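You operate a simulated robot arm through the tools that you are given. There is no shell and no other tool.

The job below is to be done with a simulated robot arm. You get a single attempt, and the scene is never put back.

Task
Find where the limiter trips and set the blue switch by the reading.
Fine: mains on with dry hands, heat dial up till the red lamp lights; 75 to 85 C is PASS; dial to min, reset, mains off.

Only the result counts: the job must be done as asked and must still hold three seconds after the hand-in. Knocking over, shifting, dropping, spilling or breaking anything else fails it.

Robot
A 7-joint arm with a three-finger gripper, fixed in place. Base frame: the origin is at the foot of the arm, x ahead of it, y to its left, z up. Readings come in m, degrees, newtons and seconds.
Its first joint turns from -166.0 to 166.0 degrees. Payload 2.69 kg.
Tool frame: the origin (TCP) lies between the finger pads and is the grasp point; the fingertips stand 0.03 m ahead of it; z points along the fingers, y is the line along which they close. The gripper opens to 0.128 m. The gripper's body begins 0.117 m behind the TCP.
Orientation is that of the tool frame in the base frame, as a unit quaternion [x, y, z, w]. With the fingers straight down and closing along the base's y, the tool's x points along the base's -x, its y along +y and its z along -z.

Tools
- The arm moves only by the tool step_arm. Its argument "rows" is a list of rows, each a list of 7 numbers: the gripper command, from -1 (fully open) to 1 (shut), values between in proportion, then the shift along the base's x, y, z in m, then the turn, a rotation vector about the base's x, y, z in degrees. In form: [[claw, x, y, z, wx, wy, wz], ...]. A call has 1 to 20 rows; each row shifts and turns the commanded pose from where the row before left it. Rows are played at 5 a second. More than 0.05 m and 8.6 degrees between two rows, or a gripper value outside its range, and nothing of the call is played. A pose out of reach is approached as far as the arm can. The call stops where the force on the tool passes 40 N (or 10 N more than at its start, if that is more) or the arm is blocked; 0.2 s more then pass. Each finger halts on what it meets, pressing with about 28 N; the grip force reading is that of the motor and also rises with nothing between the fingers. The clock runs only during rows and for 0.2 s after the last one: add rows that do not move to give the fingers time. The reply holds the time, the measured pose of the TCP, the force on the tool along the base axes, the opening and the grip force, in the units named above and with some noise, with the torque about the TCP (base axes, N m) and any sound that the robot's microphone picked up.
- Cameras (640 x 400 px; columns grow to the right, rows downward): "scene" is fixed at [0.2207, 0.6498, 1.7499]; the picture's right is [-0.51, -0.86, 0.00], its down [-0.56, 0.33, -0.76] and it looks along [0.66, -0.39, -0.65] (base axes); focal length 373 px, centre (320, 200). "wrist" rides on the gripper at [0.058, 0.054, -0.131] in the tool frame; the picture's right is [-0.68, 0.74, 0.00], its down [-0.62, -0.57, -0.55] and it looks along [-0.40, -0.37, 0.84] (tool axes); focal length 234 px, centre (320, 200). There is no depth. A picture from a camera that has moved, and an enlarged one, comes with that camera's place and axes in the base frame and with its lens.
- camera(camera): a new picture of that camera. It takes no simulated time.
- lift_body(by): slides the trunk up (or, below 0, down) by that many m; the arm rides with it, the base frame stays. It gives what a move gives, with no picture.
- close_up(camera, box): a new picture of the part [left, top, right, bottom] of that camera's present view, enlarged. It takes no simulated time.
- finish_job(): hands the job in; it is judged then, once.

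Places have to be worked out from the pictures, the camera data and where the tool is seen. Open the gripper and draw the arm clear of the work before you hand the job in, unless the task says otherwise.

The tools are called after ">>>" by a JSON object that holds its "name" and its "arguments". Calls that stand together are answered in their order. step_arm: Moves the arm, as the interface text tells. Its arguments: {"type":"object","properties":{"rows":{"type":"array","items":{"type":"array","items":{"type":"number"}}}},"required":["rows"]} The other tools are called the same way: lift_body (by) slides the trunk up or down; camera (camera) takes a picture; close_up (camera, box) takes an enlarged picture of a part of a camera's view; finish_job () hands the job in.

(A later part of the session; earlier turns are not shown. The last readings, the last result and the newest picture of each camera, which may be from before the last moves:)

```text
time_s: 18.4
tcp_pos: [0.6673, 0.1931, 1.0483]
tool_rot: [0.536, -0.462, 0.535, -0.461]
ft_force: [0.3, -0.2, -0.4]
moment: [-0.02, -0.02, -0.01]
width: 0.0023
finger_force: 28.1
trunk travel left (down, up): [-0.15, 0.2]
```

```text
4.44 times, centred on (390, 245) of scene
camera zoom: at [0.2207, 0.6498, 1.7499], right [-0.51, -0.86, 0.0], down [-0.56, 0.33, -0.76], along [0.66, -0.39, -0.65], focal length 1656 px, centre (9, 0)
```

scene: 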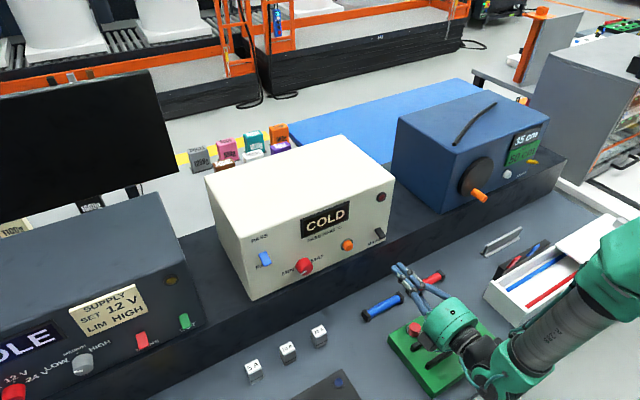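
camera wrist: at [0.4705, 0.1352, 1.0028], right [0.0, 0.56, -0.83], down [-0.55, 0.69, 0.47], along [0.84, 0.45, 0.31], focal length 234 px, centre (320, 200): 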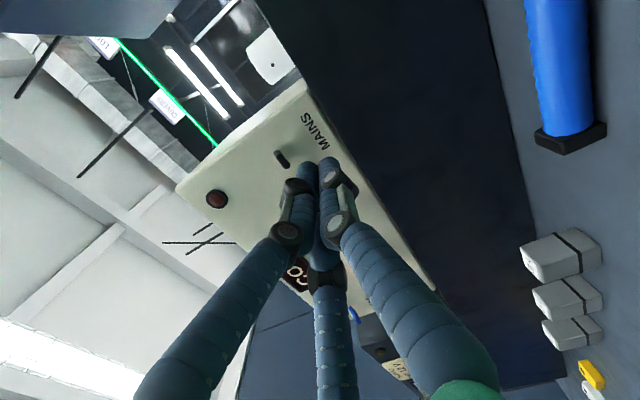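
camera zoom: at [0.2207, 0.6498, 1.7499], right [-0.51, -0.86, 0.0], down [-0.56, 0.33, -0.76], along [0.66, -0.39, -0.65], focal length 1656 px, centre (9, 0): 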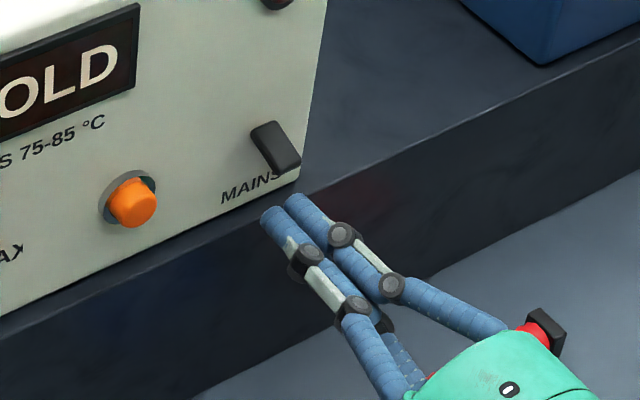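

The bundle is under the lever but only by a few mm. I raise 8 mm to clear the shelf edge, go 8 mm deeper, then push up slowly.

>>> {"name": "step_arm", "arguments": {"rows": [[1, 0, 0, 0.008, 0, 0, 0], [1, 0.008, 0, 0.002, 0, 0, 0], [1, 0, 0, 0.005, 0, 0, 0], [1, 0, 0, 0.005, 0, 0, 0], [1, 0, 0, 0.005, 0, 0, 0]]}}

>>> {"name": "close_up", "arguments": {"camera": "scene", "box": [330, 200, 450, 290]}}

```text
time_s: 19.6
tcp_pos: [0.6748, 0.1937, 1.0733]
tool_rot: [0.536, -0.462, 0.535, -0.461]
ft_force: [-1.4, -0.4, -0.9]
moment: [0.02, 0.02, 0.02]
width: 0.0024
finger_force: 27.3
trunk travel left (down, up): [-0.15, 0.2]
```

```text
4.44 times, centred on (390, 245) of scene
camera zoom: at [0.2207, 0.6498, 1.7499], right [-0.51, -0.86, 0.0], down [-0.56, 0.33, -0.76], along [0.66, -0.39, -0.65], focal length 1656 px, centre (9, 0)
```

zoom: 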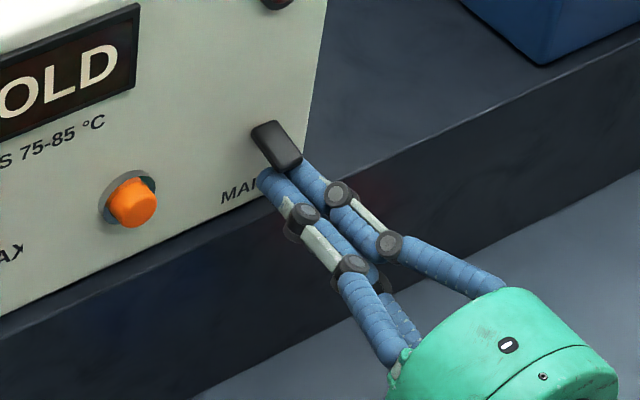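

Contact with the lever is just starting (−0.9 N). I continue up in 4 mm steps.

>>> {"name": "step_arm", "arguments": {"rows": [[1, 0, 0, 0.004, 0, 0, 0], [1, 0, 0, 0.004, 0, 0, 0], [1, 0, 0, 0.004, 0, 0, 0]]}}

>>> {"name": "camera", "arguments": {"camera": "scene"}}

>>> {"name": "close_up", "arguments": {"camera": "scene", "box": [310, 170, 430, 260]}}

```text
time_s: 20.4
tcp_pos: [0.6751, 0.1939, 1.0872]
tool_rot: [0.535, -0.462, 0.536, -0.462]
ft_force: [0.5, -0.5, -0.1]
moment: [-0.01, 0.01, -0.04]
width: 0.0022
finger_force: 28.1
trunk travel left (down, up): [-0.15, 0.2]
```

```text
taken
```

scene: 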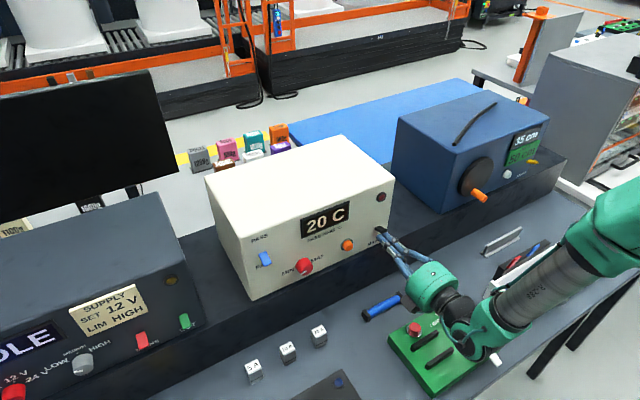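

```text
4.44 times, centred on (370, 215) of scene
camera zoom: at [0.2207, 0.6498, 1.7499], right [-0.51, -0.86, 0.0], down [-0.56, 0.33, -0.76], along [0.66, -0.39, -0.65], focal length 1656 px, centre (98, 133)
```

zoom: 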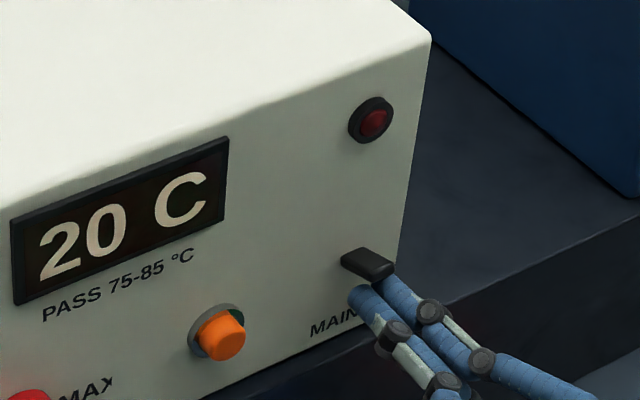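

Mains is on: the lever flipped up and the display reads 20 C, lamp off. I lower 3 mm, back out, and return to the dial with fingers half open.

>>> {"name": "step_arm", "arguments": {"rows": [[1, 0, 0, -0.004, 0, 0, 0], [1, -0.03, 0, 0, 0, 0, 0], [1, -0.042, 0, 0, 0, 0, 0], [1, 0, 0.035, 0.001, 0, 0, 0], [1, 0, 0.035, 0.001, 0, 0, 0], [1, 0, 0.035, 0.001, 0, 0, 0], [-0.1, 0, 0.035, 0.001, 0, 0, 0], [-0.1, 0, 0.035, 0.001, 0, 0, 0], [-0.1, 0, 0.0355, 0.001, 0, 0, 0], [-0.1, 0, 0, 0, 0, 0, 0]]}}

>>> {"name": "camera", "arguments": {"camera": "wrist"}}

>>> {"name": "close_up", "arguments": {"camera": "scene", "box": [220, 180, 400, 310]}}

```text
time_s: 22.6
tcp_pos: [0.6044, 0.4046, 1.0882]
tool_rot: [0.536, -0.461, 0.535, -0.462]
ft_force: [0.4, -0.5, 0.5]
moment: [0.02, -0.01, -0.07]
width: 0.0704
finger_force: 0.0
trunk travel left (down, up): [-0.15, 0.2]
```

```text
taken
camera wrist: at [0.4725, 0.3392, 1.0427], right [0.0, 0.56, -0.83], down [-0.55, 0.69, 0.47], along [0.84, 0.45, 0.31], focal length 234 px, centre (320, 200)
```

wrist: 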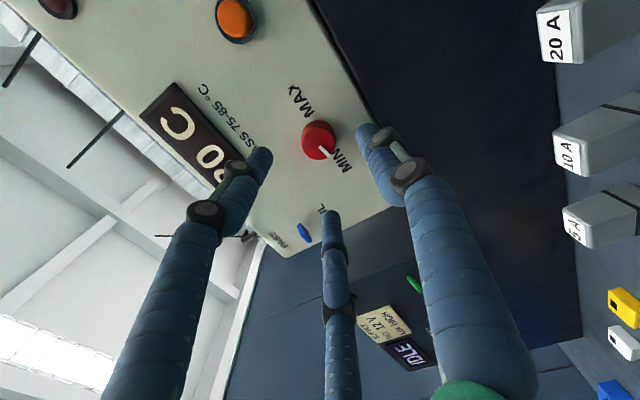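

```text
3.08 times, centred on (310, 245) of scene
camera zoom: at [0.2207, 0.6498, 1.7499], right [-0.51, -0.86, 0.0], down [-0.56, 0.33, -0.76], along [0.66, -0.39, -0.65], focal length 1146 px, centre (351, 62)
```

zoom: 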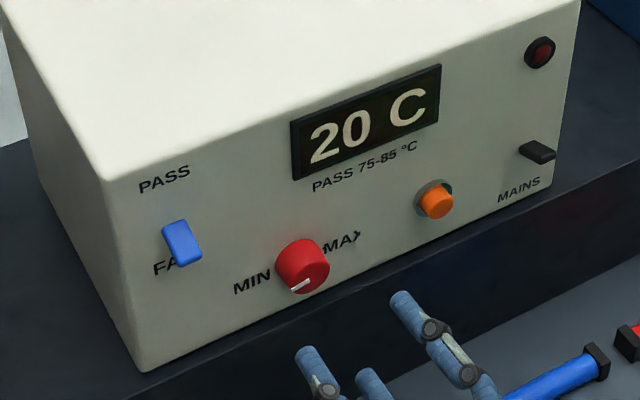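

Display steady at 20 C with the dial at MIN. I move in on the knob again at the pose that worked (x 0.683, y 0.4045, z 1.0905) and grip it.

>>> {"name": "step_arm", "arguments": {"rows": [[-0.1, 0.025, 0, 0.002, 0, 0, 0], [-0.1, 0.025, 0, 0, 0, 0, 0], [-0.1, 0.02, 0, 0, 0, 0, 0], [-0.1, 0.009, 0, 0, 0, 0, 0], [0.35, 0, 0, 0, 0, 0, 0], [0.45, 0, 0, 0, 0, 0, 0], [1, 0, 0, 0, 0, 0, 0], [1, 0, 0, 0, 0, 0, 0]]}}

>>> {"name": "close_up", "arguments": {"camera": "scene", "box": [220, 180, 400, 310]}}

>>> {"name": "close_up", "arguments": {"camera": "wrist", "box": [240, 100, 420, 220]}}

```text
time_s: 24.4
tcp_pos: [0.6835, 0.4049, 1.0906]
tool_rot: [0.536, -0.46, 0.536, -0.462]
ft_force: [4.1, 17.9, 6.5]
moment: [-0.03, -0.06, 0.8]
width: 0.0343
finger_force: 44.7
trunk travel left (down, up): [-0.15, 0.2]
```

```text
3.08 times, centred on (310, 245) of scene
camera zoom: at [0.2207, 0.6498, 1.7499], right [-0.51, -0.86, 0.0], down [-0.56, 0.33, -0.76], along [0.66, -0.39, -0.65], focal length 1146 px, centre (351, 62)
```

zoom: 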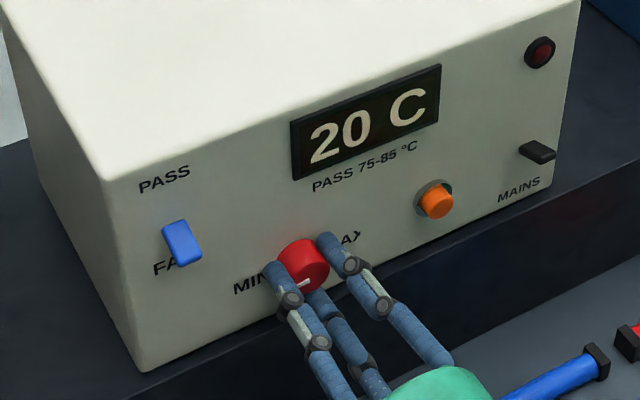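

```text
3.33 times, centred on (330, 160) of wrist
camera zoom: at [0.5511, 0.3395, 1.0448], right [0.0, 0.56, -0.83], down [-0.55, 0.69, 0.47], along [0.83, 0.46, 0.31], focal length 781 px, centre (287, 333)
```

zoom: 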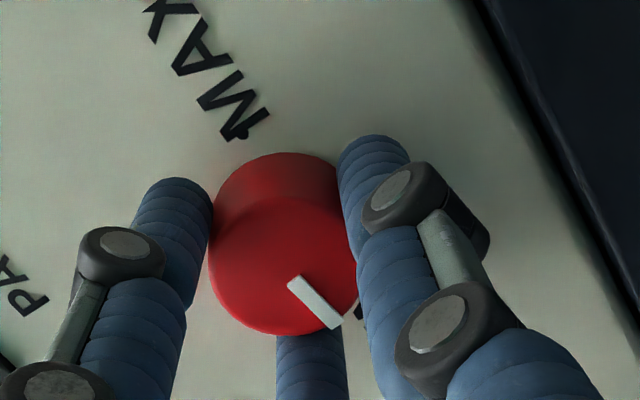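

Good grip (side load 18 N, so I ease 1 mm left). I now turn the dial up 8° and read the display to learn degrees-per-degree.

>>> {"name": "step_arm", "arguments": {"rows": [[1, 0, 0.001, 0, 0, 0, 0], [1, 0, 0, 0, 4, 0, 0], [1, 0, 0, 0, 4, 0, 0]]}}

>>> {"name": "close_up", "arguments": {"camera": "scene", "box": [220, 180, 400, 310]}}

```text
time_s: 25.2
tcp_pos: [0.682, 0.4054, 1.0902]
tool_rot: [0.502, -0.498, 0.503, -0.497]
ft_force: [-6.1, 11.6, 10.6]
moment: [0.0, -0.33, 0.27]
width: 0.0344
finger_force: 45.4
trunk travel left (down, up): [-0.15, 0.2]
```

```text
3.08 times, centred on (310, 245) of scene
camera zoom: at [0.2207, 0.6498, 1.7499], right [-0.51, -0.86, 0.0], down [-0.56, 0.33, -0.76], along [0.66, -0.39, -0.65], focal length 1146 px, centre (351, 62)
```

zoom: 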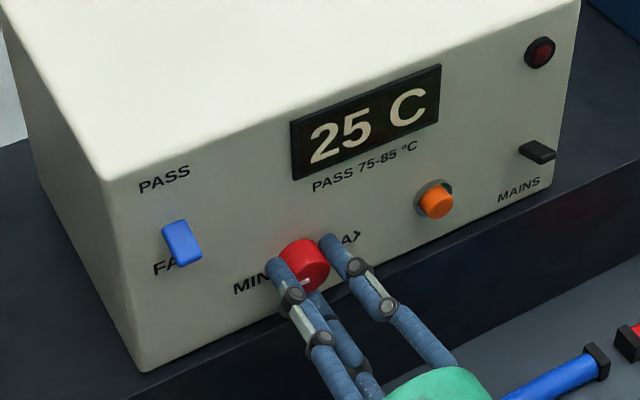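

25 C after 8° (about 0.6 C per degree). I hold still for a second to see whether the reading lags.

>>> {"name": "step_arm", "arguments": {"rows": [[1, 0, 0.0005, 0.0005, 0, 0, 0], [1, 0, 0, 0, 0, 0, 0], [1, 0, 0, 0, 0, 0, 0], [1, 0, 0, 0, 0, 0, 0], [1, 0, 0, 0, 0, 0, 0]]}}

>>> {"name": "close_up", "arguments": {"camera": "scene", "box": [220, 180, 400, 310]}}

```text
time_s: 26.4
tcp_pos: [0.6824, 0.4037, 1.0897]
tool_rot: [0.501, -0.497, 0.503, -0.498]
ft_force: [-4.8, 5.6, 5.3]
moment: [-0.02, -0.02, 0.09]
width: 0.0343
finger_force: 44.6
trunk travel left (down, up): [-0.15, 0.2]
```

```text
3.08 times, centred on (310, 245) of scene
camera zoom: at [0.2207, 0.6498, 1.7499], right [-0.51, -0.86, 0.0], down [-0.56, 0.33, -0.76], along [0.66, -0.39, -0.65], focal length 1146 px, centre (351, 62)
```

zoom: 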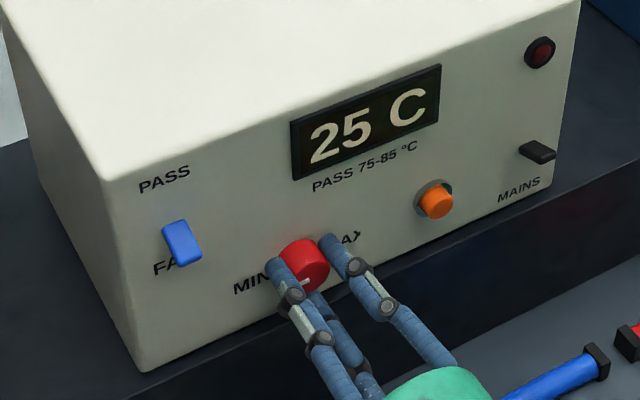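

No lag: it stays at 25 C and the temperature follows the dial. I go on 24° and check the lamp and reading.

>>> {"name": "step_arm", "arguments": {"rows": [[1, 0, 0, 0, 6, 0, 0], [1, 0, 0, 0, 6, 0, 0], [1, 0, 0, 0, 6, 0, 0], [1, 0, 0, 0, 6, 0, 0]]}}

>>> {"name": "close_up", "arguments": {"camera": "scene", "box": [220, 180, 400, 310]}}

```text
time_s: 27.4
tcp_pos: [0.6823, 0.4048, 1.0899]
tool_rot: [-0.387, 0.592, -0.387, 0.592]
ft_force: [-9.7, 4.5, 1.9]
moment: [0.02, -0.25, 0.16]
width: 0.0345
finger_force: 45.3
trunk travel left (down, up): [-0.15, 0.2]
```

```text
3.08 times, centred on (310, 245) of scene
camera zoom: at [0.2207, 0.6498, 1.7499], right [-0.51, -0.86, 0.0], down [-0.56, 0.33, -0.76], along [0.66, -0.39, -0.65], focal length 1146 px, centre (351, 62)
```

zoom: 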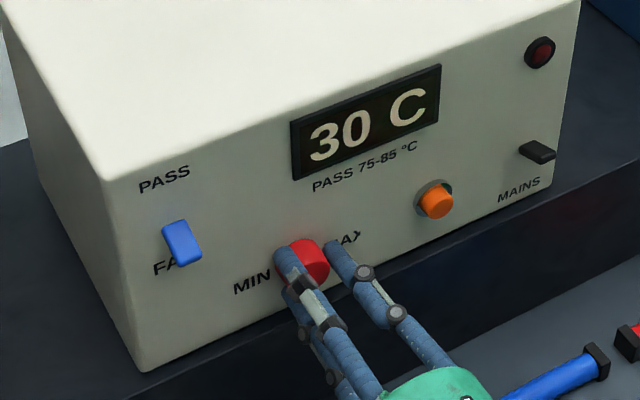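

30 C after 32°, not proportional to the first step; I wait to see whether it is still rising.

>>> {"name": "step_arm", "arguments": {"rows": [[1, 0, 0, 0, 0, 0, 0], [1, 0, 0, 0, 0, 0, 0], [1, 0, 0, 0, 0, 0, 0], [1, 0, 0, 0, 0, 0, 0], [1, 0, 0, 0, 0, 0, 0]]}}

>>> {"name": "close_up", "arguments": {"camera": "scene", "box": [220, 180, 400, 310]}}

>>> {"name": "close_up", "arguments": {"camera": "wrist", "box": [240, 100, 420, 220]}}

```text
time_s: 28.6
tcp_pos: [0.6833, 0.403, 1.09]
tool_rot: [-0.388, 0.591, -0.387, 0.592]
ft_force: [-12.1, 1.8, -0.6]
moment: [0.03, -0.03, 0.05]
width: 0.0342
finger_force: 44.8
trunk travel left (down, up): [-0.15, 0.2]
```

```text
3.08 times, centred on (310, 245) of scene
camera zoom: at [0.2207, 0.6498, 1.7499], right [-0.51, -0.86, 0.0], down [-0.56, 0.33, -0.76], along [0.66, -0.39, -0.65], focal length 1146 px, centre (351, 62)
```

zoom: 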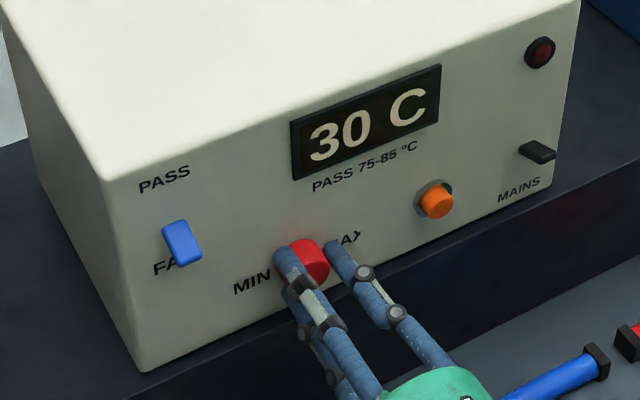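

```text
3.33 times, centred on (330, 160) of wrist
camera zoom: at [0.5509, 0.3734, 1.017], right [0.0, 0.91, -0.41], down [-0.55, 0.34, 0.76], along [0.84, 0.22, 0.5], focal length 781 px, centre (287, 333)
```

zoom: 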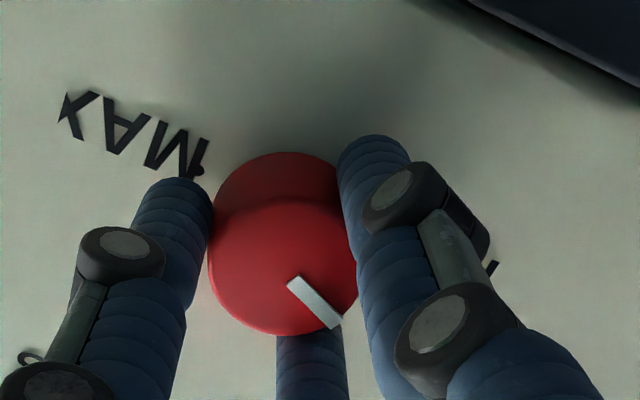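

Reading holds at 30 C, so there is no lag; it seems shown in steps of 5. I continue turning up and check after each stretch.

>>> {"name": "step_arm", "arguments": {"rows": [[1, 0, 0, 0, 7, 0, 0], [1, 0, 0, 0, 7, 0, 0], [1, 0, 0, 0, 7, 0, 0], [1, 0, 0, 0, 7, 0, 0]]}}

>>> {"name": "close_up", "arguments": {"camera": "scene", "box": [220, 180, 400, 310]}}

```text
time_s: 29.6
tcp_pos: [0.6837, 0.405, 1.09]
tool_rot: [-0.233, 0.668, -0.233, 0.668]
ft_force: [-3.3, -1.1, 0.9]
moment: [0.01, 0.12, -0.23]
width: 0.0342
finger_force: 45.1
trunk travel left (down, up): [-0.15, 0.2]
```

```text
3.08 times, centred on (310, 245) of scene
camera zoom: at [0.2207, 0.6498, 1.7499], right [-0.51, -0.86, 0.0], down [-0.56, 0.33, -0.76], along [0.66, -0.39, -0.65], focal length 1146 px, centre (351, 62)
```

zoom: 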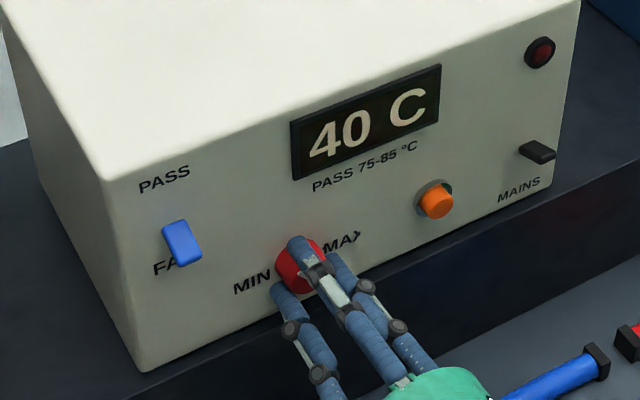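

At 60° of dial it reads 40 C, lamp off. Continue another 28°.

>>> {"name": "step_arm", "arguments": {"rows": [[1, 0, 0, 0, 7, 0, 0], [1, 0, 0, 0, 7, 0, 0], [1, 0, 0, 0, 7, 0, 0], [1, 0, 0, 0, 7, 0, 0]]}}

>>> {"name": "close_up", "arguments": {"camera": "scene", "box": [220, 180, 400, 310]}}

```text
time_s: 30.6
tcp_pos: [0.6829, 0.4047, 1.0895]
tool_rot: [-0.064, 0.704, -0.064, 0.704]
ft_force: [0.6, -0.8, 0.3]
moment: [0.0, -0.03, 0.08]
width: 0.0342
finger_force: 44.8
trunk travel left (down, up): [-0.15, 0.2]
```

```text
3.08 times, centred on (310, 245) of scene
camera zoom: at [0.2207, 0.6498, 1.7499], right [-0.51, -0.86, 0.0], down [-0.56, 0.33, -0.76], along [0.66, -0.39, -0.65], focal length 1146 px, centre (351, 62)
```

zoom: 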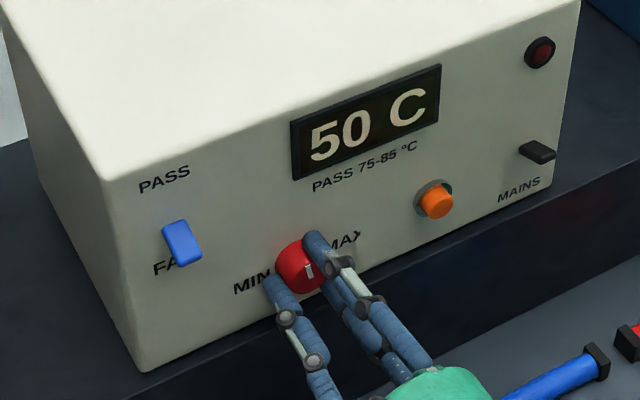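

50 C at 88°, lamp off. I go on in smaller stretches now.

>>> {"name": "step_arm", "arguments": {"rows": [[1, 0, 0, 0, 6, 0, 0], [1, 0, 0, 0, 6, 0, 0], [1, 0, 0, 0, 6, 0, 0]]}}

>>> {"name": "close_up", "arguments": {"camera": "scene", "box": [220, 180, 400, 310]}}

```text
time_s: 31.4
tcp_pos: [0.683, 0.4042, 1.0909]
tool_rot: [0.047, 0.705, 0.047, 0.706]
ft_force: [-0.5, -6.0, 3.6]
moment: [-0.02, 0.11, -0.01]
width: 0.0343
finger_force: 44.8
trunk travel left (down, up): [-0.15, 0.2]
```

```text
3.08 times, centred on (310, 245) of scene
camera zoom: at [0.2207, 0.6498, 1.7499], right [-0.51, -0.86, 0.0], down [-0.56, 0.33, -0.76], along [0.66, -0.39, -0.65], focal length 1146 px, centre (351, 62)
```

zoom: 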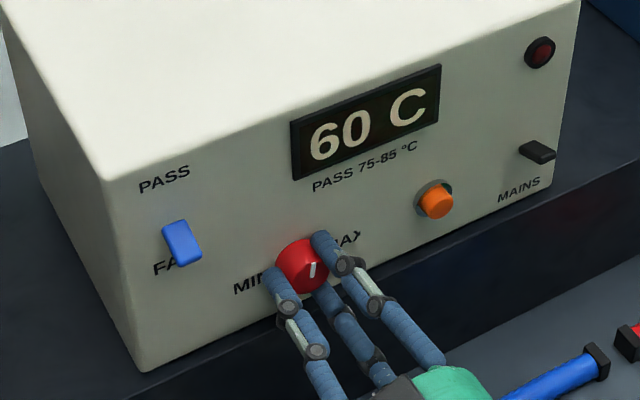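

60 C at 106°, lamp off. From here I take 4° steps and look after each pair.

>>> {"name": "step_arm", "arguments": {"rows": [[1, 0, 0, 0, 4, 0, 0], [1, 0, 0, 0, 4, 0, 0]]}}

>>> {"name": "close_up", "arguments": {"camera": "scene", "box": [220, 180, 400, 310]}}

```text
time_s: 32.0
tcp_pos: [0.6837, 0.4053, 1.0903]
tool_rot: [0.096, 0.7, 0.096, 0.701]
ft_force: [4.3, -5.5, 4.4]
moment: [0.01, -0.24, -0.14]
width: 0.0341
finger_force: 45.2
trunk travel left (down, up): [-0.15, 0.2]
```

```text
3.08 times, centred on (310, 245) of scene
camera zoom: at [0.2207, 0.6498, 1.7499], right [-0.51, -0.86, 0.0], down [-0.56, 0.33, -0.76], along [0.66, -0.39, -0.65], focal length 1146 px, centre (351, 62)
```

zoom: 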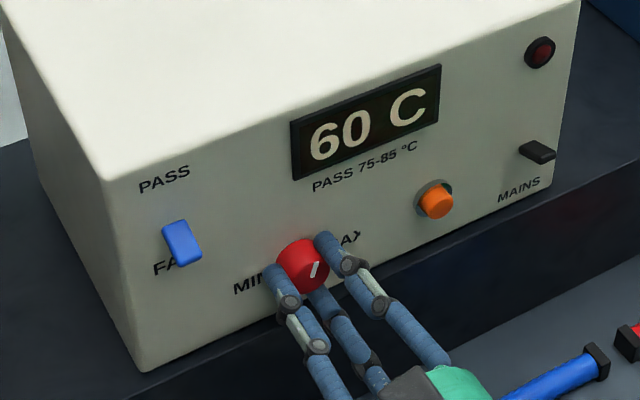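

60 C at 114°, lamp still dark. Next 8°.

>>> {"name": "step_arm", "arguments": {"rows": [[1, 0, 0, 0, 4, 0, 0], [1, 0, 0, 0, 4, 0, 0]]}}

>>> {"name": "close_up", "arguments": {"camera": "scene", "box": [220, 180, 400, 310]}}

```text
time_s: 32.7
tcp_pos: [0.6827, 0.4044, 1.0896]
tool_rot: [0.145, 0.697, 0.133, 0.69]
ft_force: [0.8, -8.3, 2.0]
moment: [-0.01, 0.13, -1.27]
width: 0.0343
finger_force: 45.3
out of reach, approached as far as the arm can: row 2
trunk travel left (down, up): [-0.15, 0.2]
stopped in row 2: the force on the tool passed its limit at 44 N (the readings are from after the stop); the commanded pose is now the measured one
```

```text
3.08 times, centred on (310, 245) of scene
camera zoom: at [0.2207, 0.6498, 1.7499], right [-0.51, -0.86, 0.0], down [-0.56, 0.33, -0.76], along [0.66, -0.39, -0.65], focal length 1146 px, centre (351, 62)
```

zoom: 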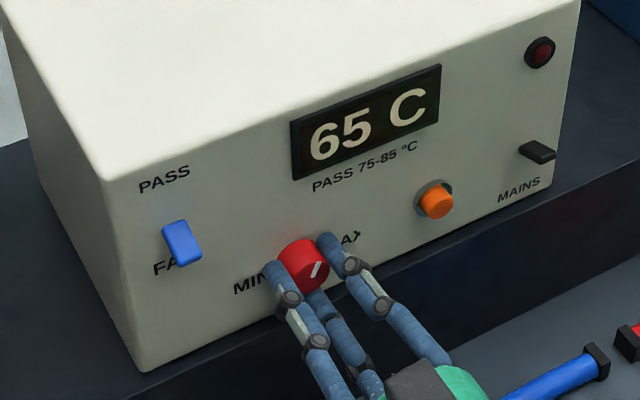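

The wrist ran into its joint limit at about +23° roll; dial now reads 65 C, lamp off. I release, back off slightly, turn the hand back 80° (correcting the ~1° tilt) to re-grip.

>>> {"name": "step_arm", "arguments": {"rows": [[0.45, 0, 0, 0, 0, 0, 0], [-0.1, 0, 0, 0, 0, 0, 0], [-0.1, 0, 0, 0, 0, 0, 0], [-0.1, -0.03, 0, 0, 0, 0, 0], [-0.1, -0.02, 0, 0, 0, -0.78, 0.84], [-0.1, 0, 0, 0, -8, 0, 0], [-0.1, 0, 0, 0, -8, 0, 0], [-0.1, 0, 0, 0, -8, 0, 0], [-0.1, 0, 0, 0, -8, 0, 0], [-0.1, 0, 0, 0, -8, 0, 0], [-0.1, 0, 0, 0, -8, 0, 0], [-0.1, 0, 0, 0, -8, 0, 0], [-0.1, 0, 0, 0, -8, 0, 0], [-0.1, 0, 0, 0, -8, 0, 0], [-0.1, 0, 0, 0, -8, 0, 0], [-0.1, 0, 0, 0, 0, 0, 0]]}}

>>> {"name": "close_up", "arguments": {"camera": "scene", "box": [220, 180, 400, 310]}}

>>> {"name": "close_up", "arguments": {"camera": "wrist", "box": [240, 90, 400, 190]}}

```text
time_s: 36.1
tcp_pos: [0.6341, 0.4124, 1.0968]
tool_rot: [-0.34, 0.62, -0.34, 0.62]
ft_force: [0.0, -0.3, 0.3]
moment: [-0.01, 0.02, -0.01]
width: 0.0703
finger_force: 0.0
out of reach, approached as far as the arm can: row 5
trunk travel left (down, up): [-0.15, 0.2]
```

```text
3.08 times, centred on (310, 245) of scene
camera zoom: at [0.2207, 0.6498, 1.7499], right [-0.51, -0.86, 0.0], down [-0.56, 0.33, -0.76], along [0.66, -0.39, -0.65], focal length 1146 px, centre (351, 62)
```

zoom: 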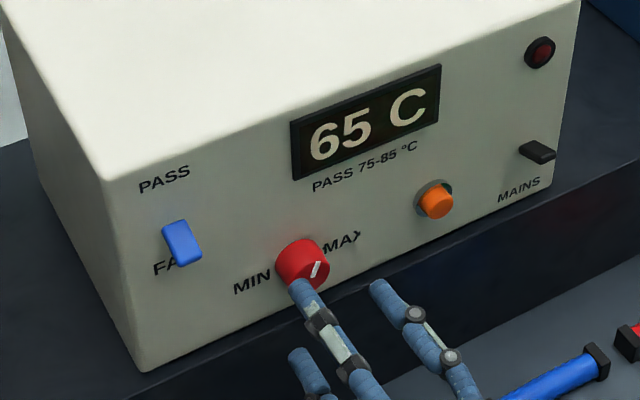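

```text
4.00 times, centred on (320, 140) of wrist
camera zoom: at [0.5018, 0.3932, 1.0201], right [0.0, 0.97, -0.26], down [-0.55, 0.22, 0.81], along [0.84, 0.14, 0.53], focal length 937 px, centre (320, 440)
```

zoom: 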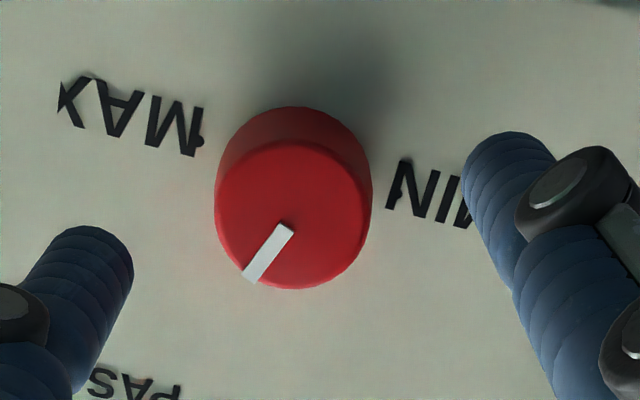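

The dial held at 65 C. The hand drifted to y 0.412, z 1.097, so I re-centre first (−8 mm y, −6.5 mm z), then advance and grip again.

>>> {"name": "step_arm", "arguments": {"rows": [[-0.1, 0, -0.008, -0.0065, 0, 0, 0], [-0.1, 0, 0, 0, 0, 0, 0]]}}

>>> {"name": "close_up", "arguments": {"camera": "wrist", "box": [240, 90, 400, 190]}}

```text
time_s: 36.7
tcp_pos: [0.6332, 0.4051, 1.0919]
tool_rot: [-0.34, 0.621, -0.34, 0.62]
ft_force: [0.5, -0.5, -0.3]
moment: [0.02, -0.02, 0.01]
width: 0.0706
finger_force: 0.0
trunk travel left (down, up): [-0.15, 0.2]
```

```text
4.00 times, centred on (320, 140) of wrist
camera zoom: at [0.5009, 0.3852, 1.0137], right [0.0, 0.97, -0.26], down [-0.55, 0.21, 0.81], along [0.84, 0.14, 0.53], focal length 937 px, centre (320, 440)
```

zoom: 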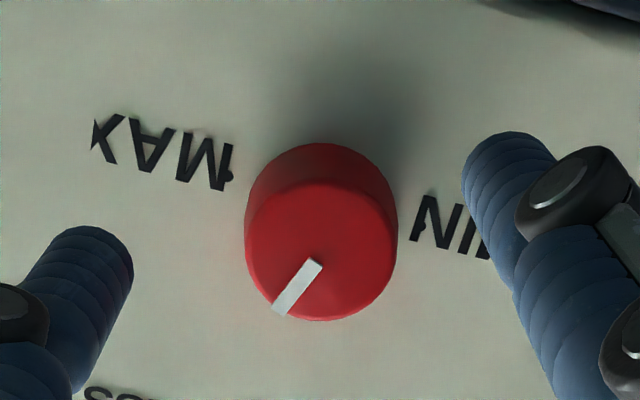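

Centred: the knob now sits on the tool axis (y≈0.405, z≈1.090). I advance 5 cm and grip.

>>> {"name": "step_arm", "arguments": {"rows": [[-0.1, 0.02, 0, 0, 0, 0, 0], [-0.1, 0.02, 0, 0, 0, 0, 0], [-0.1, 0.0105, 0, 0, 0, 0, 0], [0.35, 0, 0, 0, 0, 0, 0], [0.45, 0, 0, 0, 0, 0, 0], [1, 0, 0, 0, 0, 0, 0], [1, 0, 0, 0, 0, 0, 0]]}}

>>> {"name": "close_up", "arguments": {"camera": "scene", "box": [220, 180, 400, 310]}}

>>> {"name": "close_up", "arguments": {"camera": "wrist", "box": [240, 100, 420, 220]}}

```text
time_s: 38.3
tcp_pos: [0.6835, 0.4053, 1.0906]
tool_rot: [-0.34, 0.621, -0.34, 0.619]
ft_force: [1.6, -1.1, -3.8]
moment: [0.02, 0.11, -0.1]
width: 0.034
finger_force: 45.4
trunk travel left (down, up): [-0.15, 0.2]
```

```text
3.08 times, centred on (310, 245) of scene
camera zoom: at [0.2207, 0.6498, 1.7499], right [-0.51, -0.86, 0.0], down [-0.56, 0.33, -0.76], along [0.66, -0.39, -0.65], focal length 1146 px, centre (351, 62)
```

zoom: 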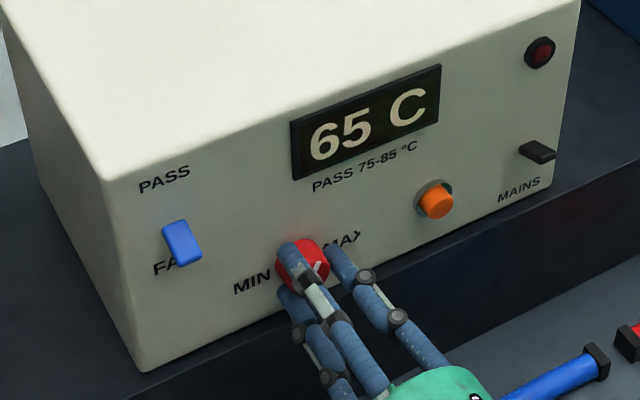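

```text
3.33 times, centred on (330, 160) of wrist
camera zoom: at [0.551, 0.3854, 1.0129], right [0.0, 0.97, -0.26], down [-0.55, 0.21, 0.81], along [0.84, 0.14, 0.53], focal length 781 px, centre (287, 333)
```

zoom: 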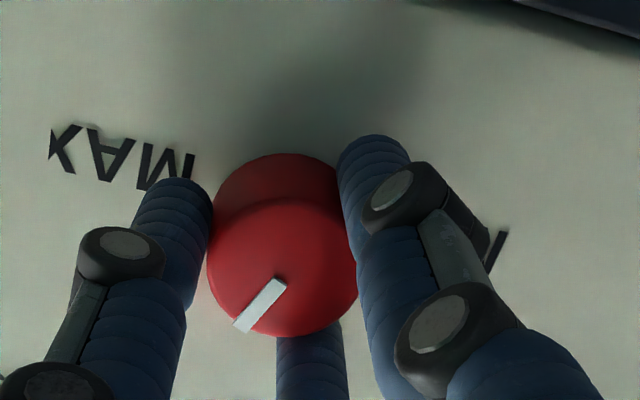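

A clean grip with low side load, 65 C, lamp off. I turn up 4° at a time and check after each.

>>> {"name": "step_arm", "arguments": {"rows": [[1, 0, 0, 0, 4, 0, 0], [1, 0, 0, 0, 0, 0, 0]]}}

>>> {"name": "close_up", "arguments": {"camera": "scene", "box": [220, 180, 400, 310]}}

```text
time_s: 38.9
tcp_pos: [0.6826, 0.4041, 1.0897]
tool_rot: [-0.318, 0.633, -0.317, 0.631]
ft_force: [-3.9, -2.8, -8.1]
moment: [0.0, 0.28, -0.07]
width: 0.0341
finger_force: 44.9
trunk travel left (down, up): [-0.15, 0.2]
```

```text
3.08 times, centred on (310, 245) of scene
camera zoom: at [0.2207, 0.6498, 1.7499], right [-0.51, -0.86, 0.0], down [-0.56, 0.33, -0.76], along [0.66, -0.39, -0.65], focal length 1146 px, centre (351, 62)
```

zoom: 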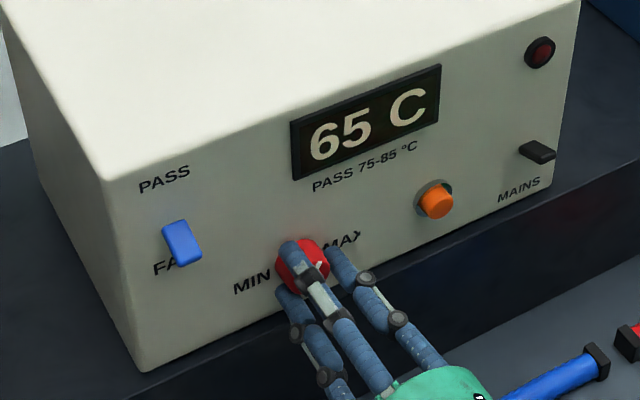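

Still 65 C, lamp dark. Next 4°.

>>> {"name": "step_arm", "arguments": {"rows": [[1, 0, 0, 0, 4, 0, 0], [1, 0, 0, 0, 0, 0, 0]]}}

>>> {"name": "close_up", "arguments": {"camera": "scene", "box": [220, 180, 400, 310]}}

```text
time_s: 39.5
tcp_pos: [0.6838, 0.4047, 1.0894]
tool_rot: [-0.295, 0.643, -0.294, 0.642]
ft_force: [-10.8, -5.8, -11.6]
moment: [0.0, 0.37, -0.1]
width: 0.034
finger_force: 44.3
trunk travel left (down, up): [-0.15, 0.2]
```

```text
3.08 times, centred on (310, 245) of scene
camera zoom: at [0.2207, 0.6498, 1.7499], right [-0.51, -0.86, 0.0], down [-0.56, 0.33, -0.76], along [0.66, -0.39, -0.65], focal length 1146 px, centre (351, 62)
```

zoom: 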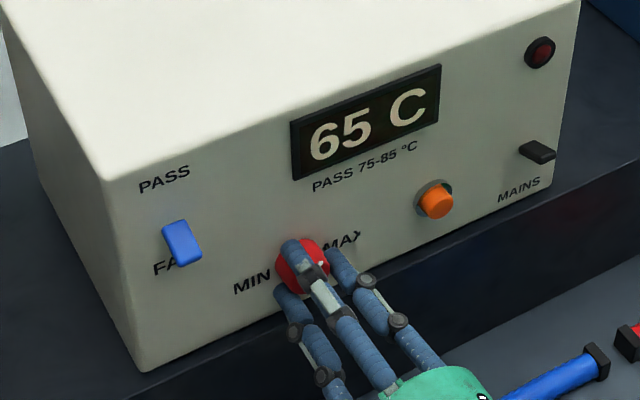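

65 C, dark. Loads are creeping up, so I ease the hand 0.7 mm and turn another 4°.

>>> {"name": "step_arm", "arguments": {"rows": [[1, -0.0007, -0.0004, -0.0007, 4, 0, 0], [1, 0, 0, 0, 0, 0, 0]]}}

>>> {"name": "close_up", "arguments": {"camera": "scene", "box": [220, 180, 400, 310]}}

```text
time_s: 40.1
tcp_pos: [0.6826, 0.4044, 1.0893]
tool_rot: [-0.274, 0.653, -0.273, 0.651]
ft_force: [-1.7, -3.3, -12.6]
moment: [0.0, 0.45, -0.06]
width: 0.0339
finger_force: 45.6
trunk travel left (down, up): [-0.15, 0.2]
```

```text
3.08 times, centred on (310, 245) of scene
camera zoom: at [0.2207, 0.6498, 1.7499], right [-0.51, -0.86, 0.0], down [-0.56, 0.33, -0.76], along [0.66, -0.39, -0.65], focal length 1146 px, centre (351, 62)
```

zoom: 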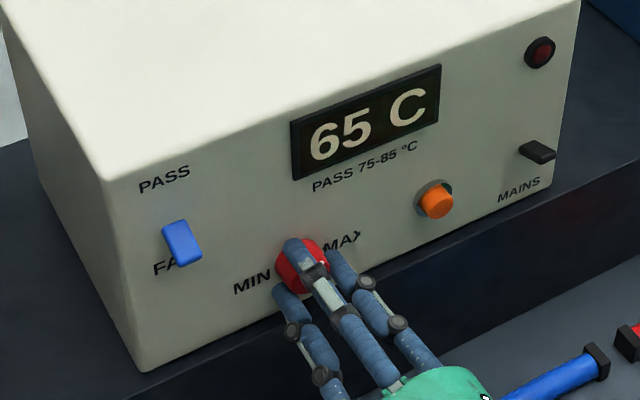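

Still 65 C and dark at about 134°. Continue 4° with a small downward ease.

>>> {"name": "step_arm", "arguments": {"rows": [[1, 0, 0, -0.0007, 4, 0, 0], [1, 0, 0, 0, 0, 0, 0]]}}

>>> {"name": "close_up", "arguments": {"camera": "scene", "box": [220, 180, 400, 310]}}

>>> {"name": "close_up", "arguments": {"camera": "wrist", "box": [240, 100, 420, 220]}}

```text
time_s: 40.7
tcp_pos: [0.6834, 0.4057, 1.09]
tool_rot: [-0.251, 0.661, -0.249, 0.661]
ft_force: [-5.3, -3.8, -9.5]
moment: [-0.03, 0.31, -0.11]
width: 0.0343
finger_force: 45.5
trunk travel left (down, up): [-0.15, 0.2]
```

```text
3.08 times, centred on (310, 245) of scene
camera zoom: at [0.2207, 0.6498, 1.7499], right [-0.51, -0.86, 0.0], down [-0.56, 0.33, -0.76], along [0.66, -0.39, -0.65], focal length 1146 px, centre (351, 62)
```

zoom: 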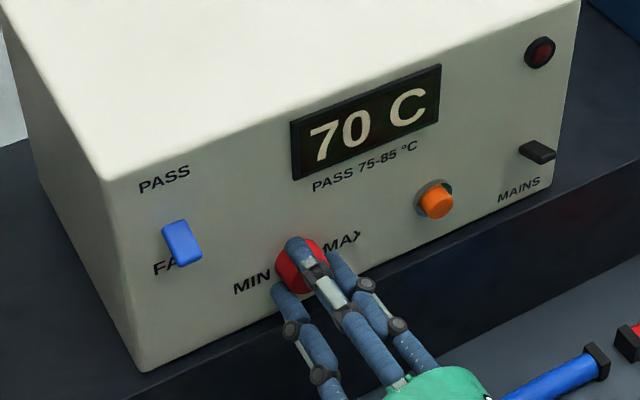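

```text
3.33 times, centred on (330, 160) of wrist
camera zoom: at [0.551, 0.4073, 1.0102], right [0.0, 1.0, 0.02], down [-0.55, -0.02, 0.84], along [0.84, -0.01, 0.55], focal length 781 px, centre (287, 333)
```

zoom: 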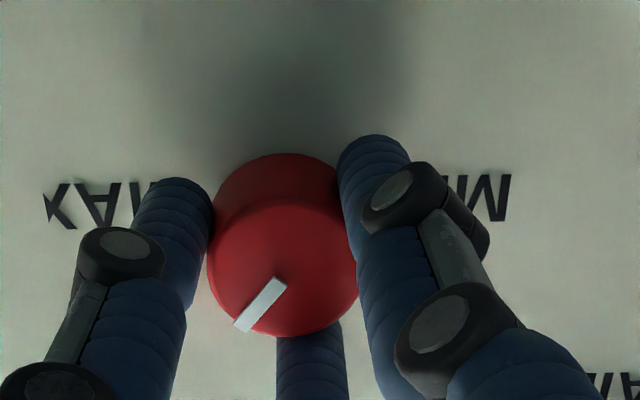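

70 C now, lamp still dark. I proceed with 4° steps, checking the lamp each time.

>>> {"name": "step_arm", "arguments": {"rows": [[1, 0, 0, -0.0005, 4, 0, 0], [1, 0, 0, 0, 0, 0, 0]]}}

>>> {"name": "close_up", "arguments": {"camera": "scene", "box": [220, 180, 400, 310]}}

```text
time_s: 41.3
tcp_pos: [0.6839, 0.4071, 1.0909]
tool_rot: [-0.227, 0.67, -0.225, 0.67]
ft_force: [-2.2, -5.8, -4.7]
moment: [0.0, 0.13, -0.31]
width: 0.0341
finger_force: 44.9
trunk travel left (down, up): [-0.15, 0.2]
```

```text
3.08 times, centred on (310, 245) of scene
camera zoom: at [0.2207, 0.6498, 1.7499], right [-0.51, -0.86, 0.0], down [-0.56, 0.33, -0.76], along [0.66, -0.39, -0.65], focal length 1146 px, centre (351, 62)
```

zoom: 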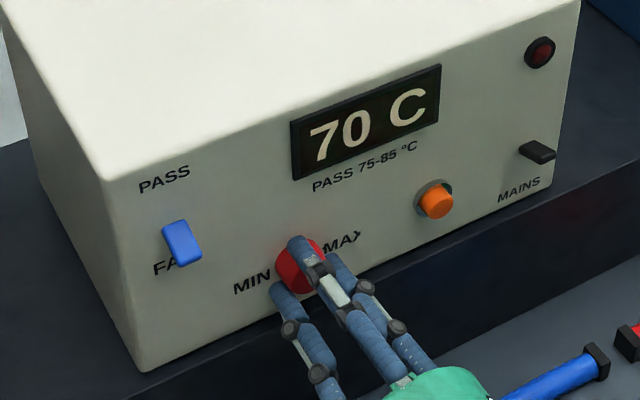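

70 C, dark. Next 4°.

>>> {"name": "step_arm", "arguments": {"rows": [[1, 0, -0.0005, 0, 4, 0, 0], [1, 0, 0, 0, 0, 0, 0]]}}

>>> {"name": "close_up", "arguments": {"camera": "scene", "box": [220, 180, 400, 310]}}

```text
time_s: 41.9
tcp_pos: [0.6832, 0.4055, 1.0906]
tool_rot: [-0.204, 0.677, -0.203, 0.677]
ft_force: [-0.1, 1.0, -2.2]
moment: [0.02, -0.03, 0.09]
width: 0.0344
finger_force: 44.9
trunk travel left (down, up): [-0.15, 0.2]
```

```text
3.08 times, centred on (310, 245) of scene
camera zoom: at [0.2207, 0.6498, 1.7499], right [-0.51, -0.86, 0.0], down [-0.56, 0.33, -0.76], along [0.66, -0.39, -0.65], focal length 1146 px, centre (351, 62)
```

zoom: 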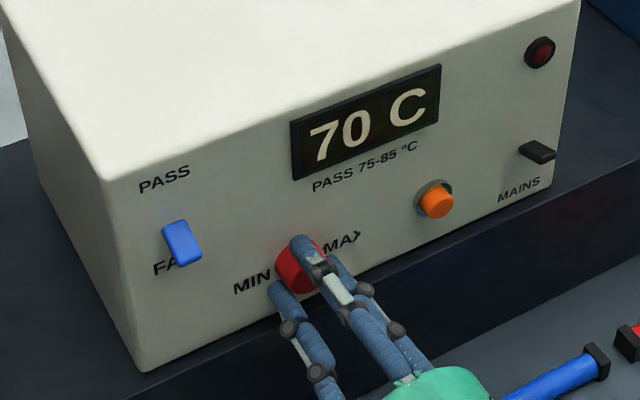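

Still 70 C and dark; another 4°.

>>> {"name": "step_arm", "arguments": {"rows": [[1, 0, 0, 0, 4, 0, 0], [1, 0, 0, 0, 0, 0, 0]]}}

>>> {"name": "close_up", "arguments": {"camera": "scene", "box": [220, 180, 400, 310]}}

```text
time_s: 42.5
tcp_pos: [0.6832, 0.4053, 1.0899]
tool_rot: [-0.18, 0.684, -0.178, 0.684]
ft_force: [-2.1, 6.1, 1.2]
moment: [0.01, -0.1, 0.32]
width: 0.0342
finger_force: 44.9
trunk travel left (down, up): [-0.15, 0.2]
```

```text
3.08 times, centred on (310, 245) of scene
camera zoom: at [0.2207, 0.6498, 1.7499], right [-0.51, -0.86, 0.0], down [-0.56, 0.33, -0.76], along [0.66, -0.39, -0.65], focal length 1146 px, centre (351, 62)
```

zoom: 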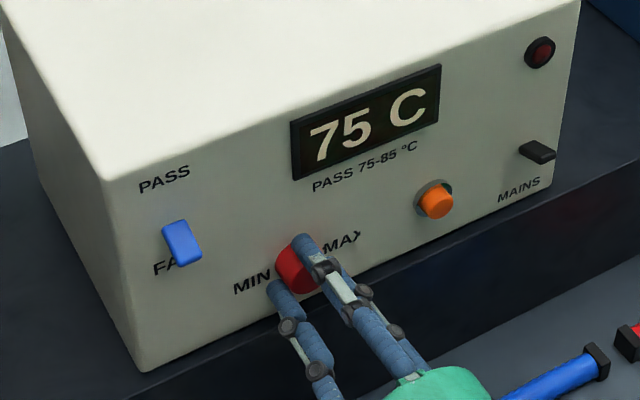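

75 C shown, lamp still dark: the limiter has held past 70. Another 4°.

>>> {"name": "step_arm", "arguments": {"rows": [[1, 0, 0.0005, 0, 4, 0, 0], [1, 0, 0, 0, 0, 0, 0]]}}

>>> {"name": "close_up", "arguments": {"camera": "scene", "box": [220, 180, 400, 310]}}

```text
time_s: 43.1
tcp_pos: [0.6845, 0.4057, 1.0893]
tool_rot: [-0.156, 0.69, -0.156, 0.69]
ft_force: [-6.8, 3.6, 3.1]
moment: [-0.04, -0.12, 0.16]
width: 0.0342
finger_force: 45.1
trunk travel left (down, up): [-0.15, 0.2]
```

```text
3.08 times, centred on (310, 245) of scene
camera zoom: at [0.2207, 0.6498, 1.7499], right [-0.51, -0.86, 0.0], down [-0.56, 0.33, -0.76], along [0.66, -0.39, -0.65], focal length 1146 px, centre (351, 62)
```

zoom: 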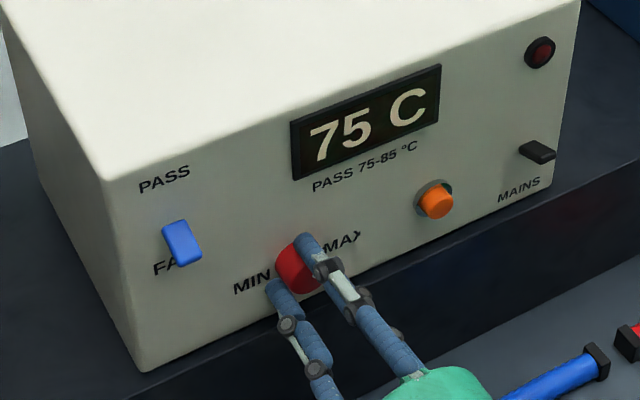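

75 C, lamp dark. Another 4°.

>>> {"name": "step_arm", "arguments": {"rows": [[1, 0, 0, 0, 4, 0, 0], [1, 0, 0, 0, 0, 0, 0]]}}

>>> {"name": "close_up", "arguments": {"camera": "scene", "box": [220, 180, 400, 310]}}

```text
time_s: 43.7
tcp_pos: [0.6816, 0.4058, 1.0902]
tool_rot: [-0.132, 0.695, -0.13, 0.695]
ft_force: [-4.2, 3.3, 1.9]
moment: [-0.01, -0.15, 0.11]
width: 0.0344
finger_force: 45.3
trunk travel left (down, up): [-0.15, 0.2]
```

```text
3.08 times, centred on (310, 245) of scene
camera zoom: at [0.2207, 0.6498, 1.7499], right [-0.51, -0.86, 0.0], down [-0.56, 0.33, -0.76], along [0.66, -0.39, -0.65], focal length 1146 px, centre (351, 62)
```

zoom: 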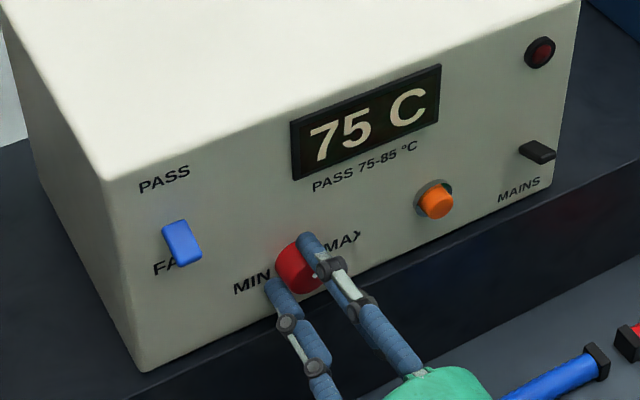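

75 C, dark. Another 4°.

>>> {"name": "step_arm", "arguments": {"rows": [[1, 0, 0, 0, 4, 0, 0], [1, 0, 0, 0, 0, 0, 0]]}}

>>> {"name": "close_up", "arguments": {"camera": "scene", "box": [220, 180, 400, 310]}}

```text
time_s: 44.3
tcp_pos: [0.6836, 0.4045, 1.0902]
tool_rot: [-0.107, 0.699, -0.107, 0.699]
ft_force: [-2.2, 2.7, 3.0]
moment: [0.0, -0.23, 0.05]
width: 0.0344
finger_force: 45.5
trunk travel left (down, up): [-0.15, 0.2]
```

```text
3.08 times, centred on (310, 245) of scene
camera zoom: at [0.2207, 0.6498, 1.7499], right [-0.51, -0.86, 0.0], down [-0.56, 0.33, -0.76], along [0.66, -0.39, -0.65], focal length 1146 px, centre (351, 62)
```

zoom: 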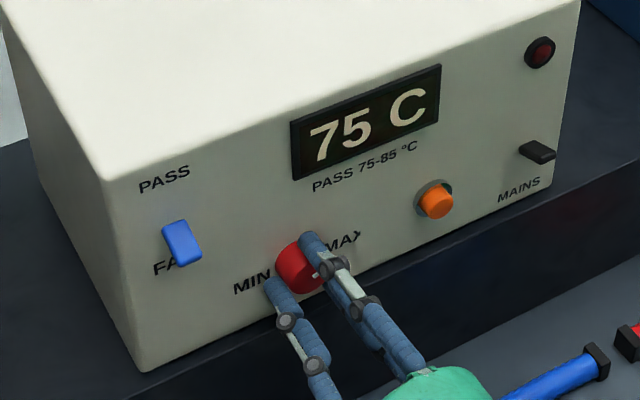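

Still 75 C and dark at roll −17°. Another 4°.

>>> {"name": "step_arm", "arguments": {"rows": [[1, 0, 0, 0, 4, 0, 0], [1, 0, 0, 0, 0, 0, 0]]}}

>>> {"name": "close_up", "arguments": {"camera": "scene", "box": [220, 180, 400, 310]}}

```text
time_s: 44.9
tcp_pos: [0.6827, 0.4055, 1.0906]
tool_rot: [-0.082, 0.702, -0.081, 0.702]
ft_force: [-0.9, 3.8, 4.9]
moment: [-0.01, -0.14, 0.08]
width: 0.0344
finger_force: 45.3
trunk travel left (down, up): [-0.15, 0.2]
```

```text
3.08 times, centred on (310, 245) of scene
camera zoom: at [0.2207, 0.6498, 1.7499], right [-0.51, -0.86, 0.0], down [-0.56, 0.33, -0.76], along [0.66, -0.39, -0.65], focal length 1146 px, centre (351, 62)
```

zoom: 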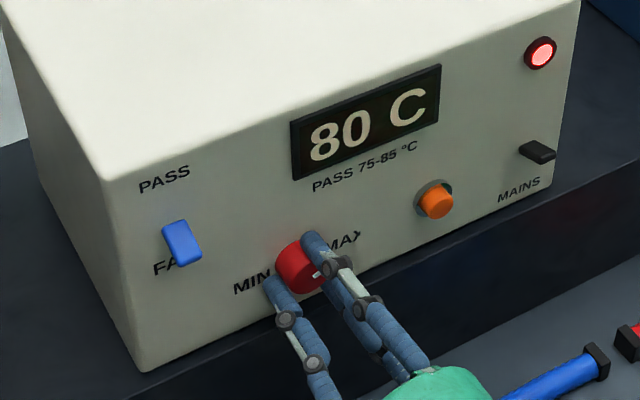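

The red lamp lit with the display at 80 C, which is inside 75–85, so the verdict is PASS. I confirm with a closer look, then turn the dial back down.

>>> {"name": "close_up", "arguments": {"camera": "scene", "box": [290, 180, 400, 260]}}

>>> {"name": "step_arm", "arguments": {"rows": [[1, 0, 0, 0, -8, 0, 0], [1, 0, 0, 0, -8, 0, 0], [1, 0, 0, 0, -8, 0, 0], [1, 0, 0, 0, -8, 0, 0], [1, 0, 0, 0, -8, 0, 0]]}}

>>> {"name": "close_up", "arguments": {"camera": "scene", "box": [220, 180, 400, 310]}}

```text
5.00 times, centred on (345, 220) of scene
camera zoom: at [0.2207, 0.6498, 1.7499], right [-0.51, -0.86, 0.0], down [-0.56, 0.33, -0.76], along [0.66, -0.39, -0.65], focal length 1863 px, centre (195, 100)
```

zoom: 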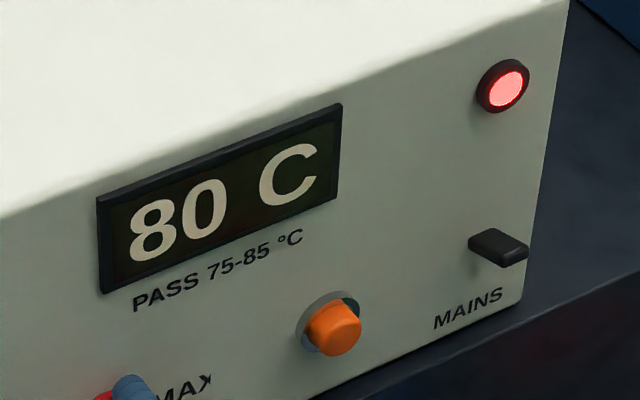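

```text
time_s: 46.1
tcp_pos: [0.6825, 0.4038, 1.0892]
tool_rot: [-0.319, 0.632, -0.318, 0.631]
ft_force: [11.2, 7.7, 3.6]
moment: [0.04, -0.18, 0.45]
width: 0.0345
finger_force: 45.0
trunk travel left (down, up): [-0.15, 0.2]
```

```text
3.08 times, centred on (310, 245) of scene
camera zoom: at [0.2207, 0.6498, 1.7499], right [-0.51, -0.86, 0.0], down [-0.56, 0.33, -0.76], along [0.66, -0.39, -0.65], focal length 1146 px, centre (351, 62)
```

zoom: 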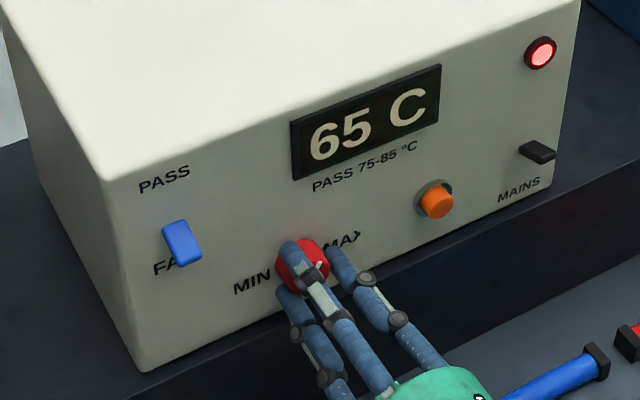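

Trip reading confirmed at 80 C; lamp stays latched as the temperature falls (65 C now). I keep turning down towards MIN, easing the small loads.

>>> {"name": "step_arm", "arguments": {"rows": [[1, 0.0005, 0.0007, 0, -8, 0, 0], [1, 0, 0, 0, -8, 0, 0], [1, 0, 0, 0, -8, 0, 0], [1, 0, 0, 0, -8, 0, 0], [1, 0, 0, 0, -8, 0, 0]]}}

>>> {"name": "close_up", "arguments": {"camera": "scene", "box": [220, 180, 400, 310]}}

```text
time_s: 47.3
tcp_pos: [0.6831, 0.4055, 1.0898]
tool_rot: [0.515, -0.484, 0.515, -0.485]
ft_force: [-4.8, -0.7, 11.7]
moment: [0.02, -0.39, 0.08]
width: 0.0343
finger_force: 45.0
trunk travel left (down, up): [-0.15, 0.2]
```

```text
3.08 times, centred on (310, 245) of scene
camera zoom: at [0.2207, 0.6498, 1.7499], right [-0.51, -0.86, 0.0], down [-0.56, 0.33, -0.76], along [0.66, -0.39, -0.65], focal length 1146 px, centre (351, 62)
```

zoom: 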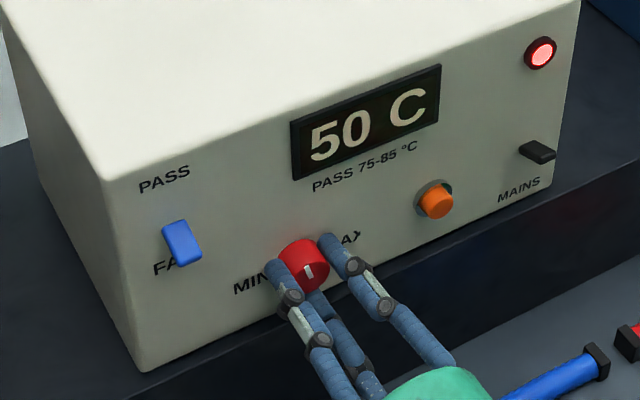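

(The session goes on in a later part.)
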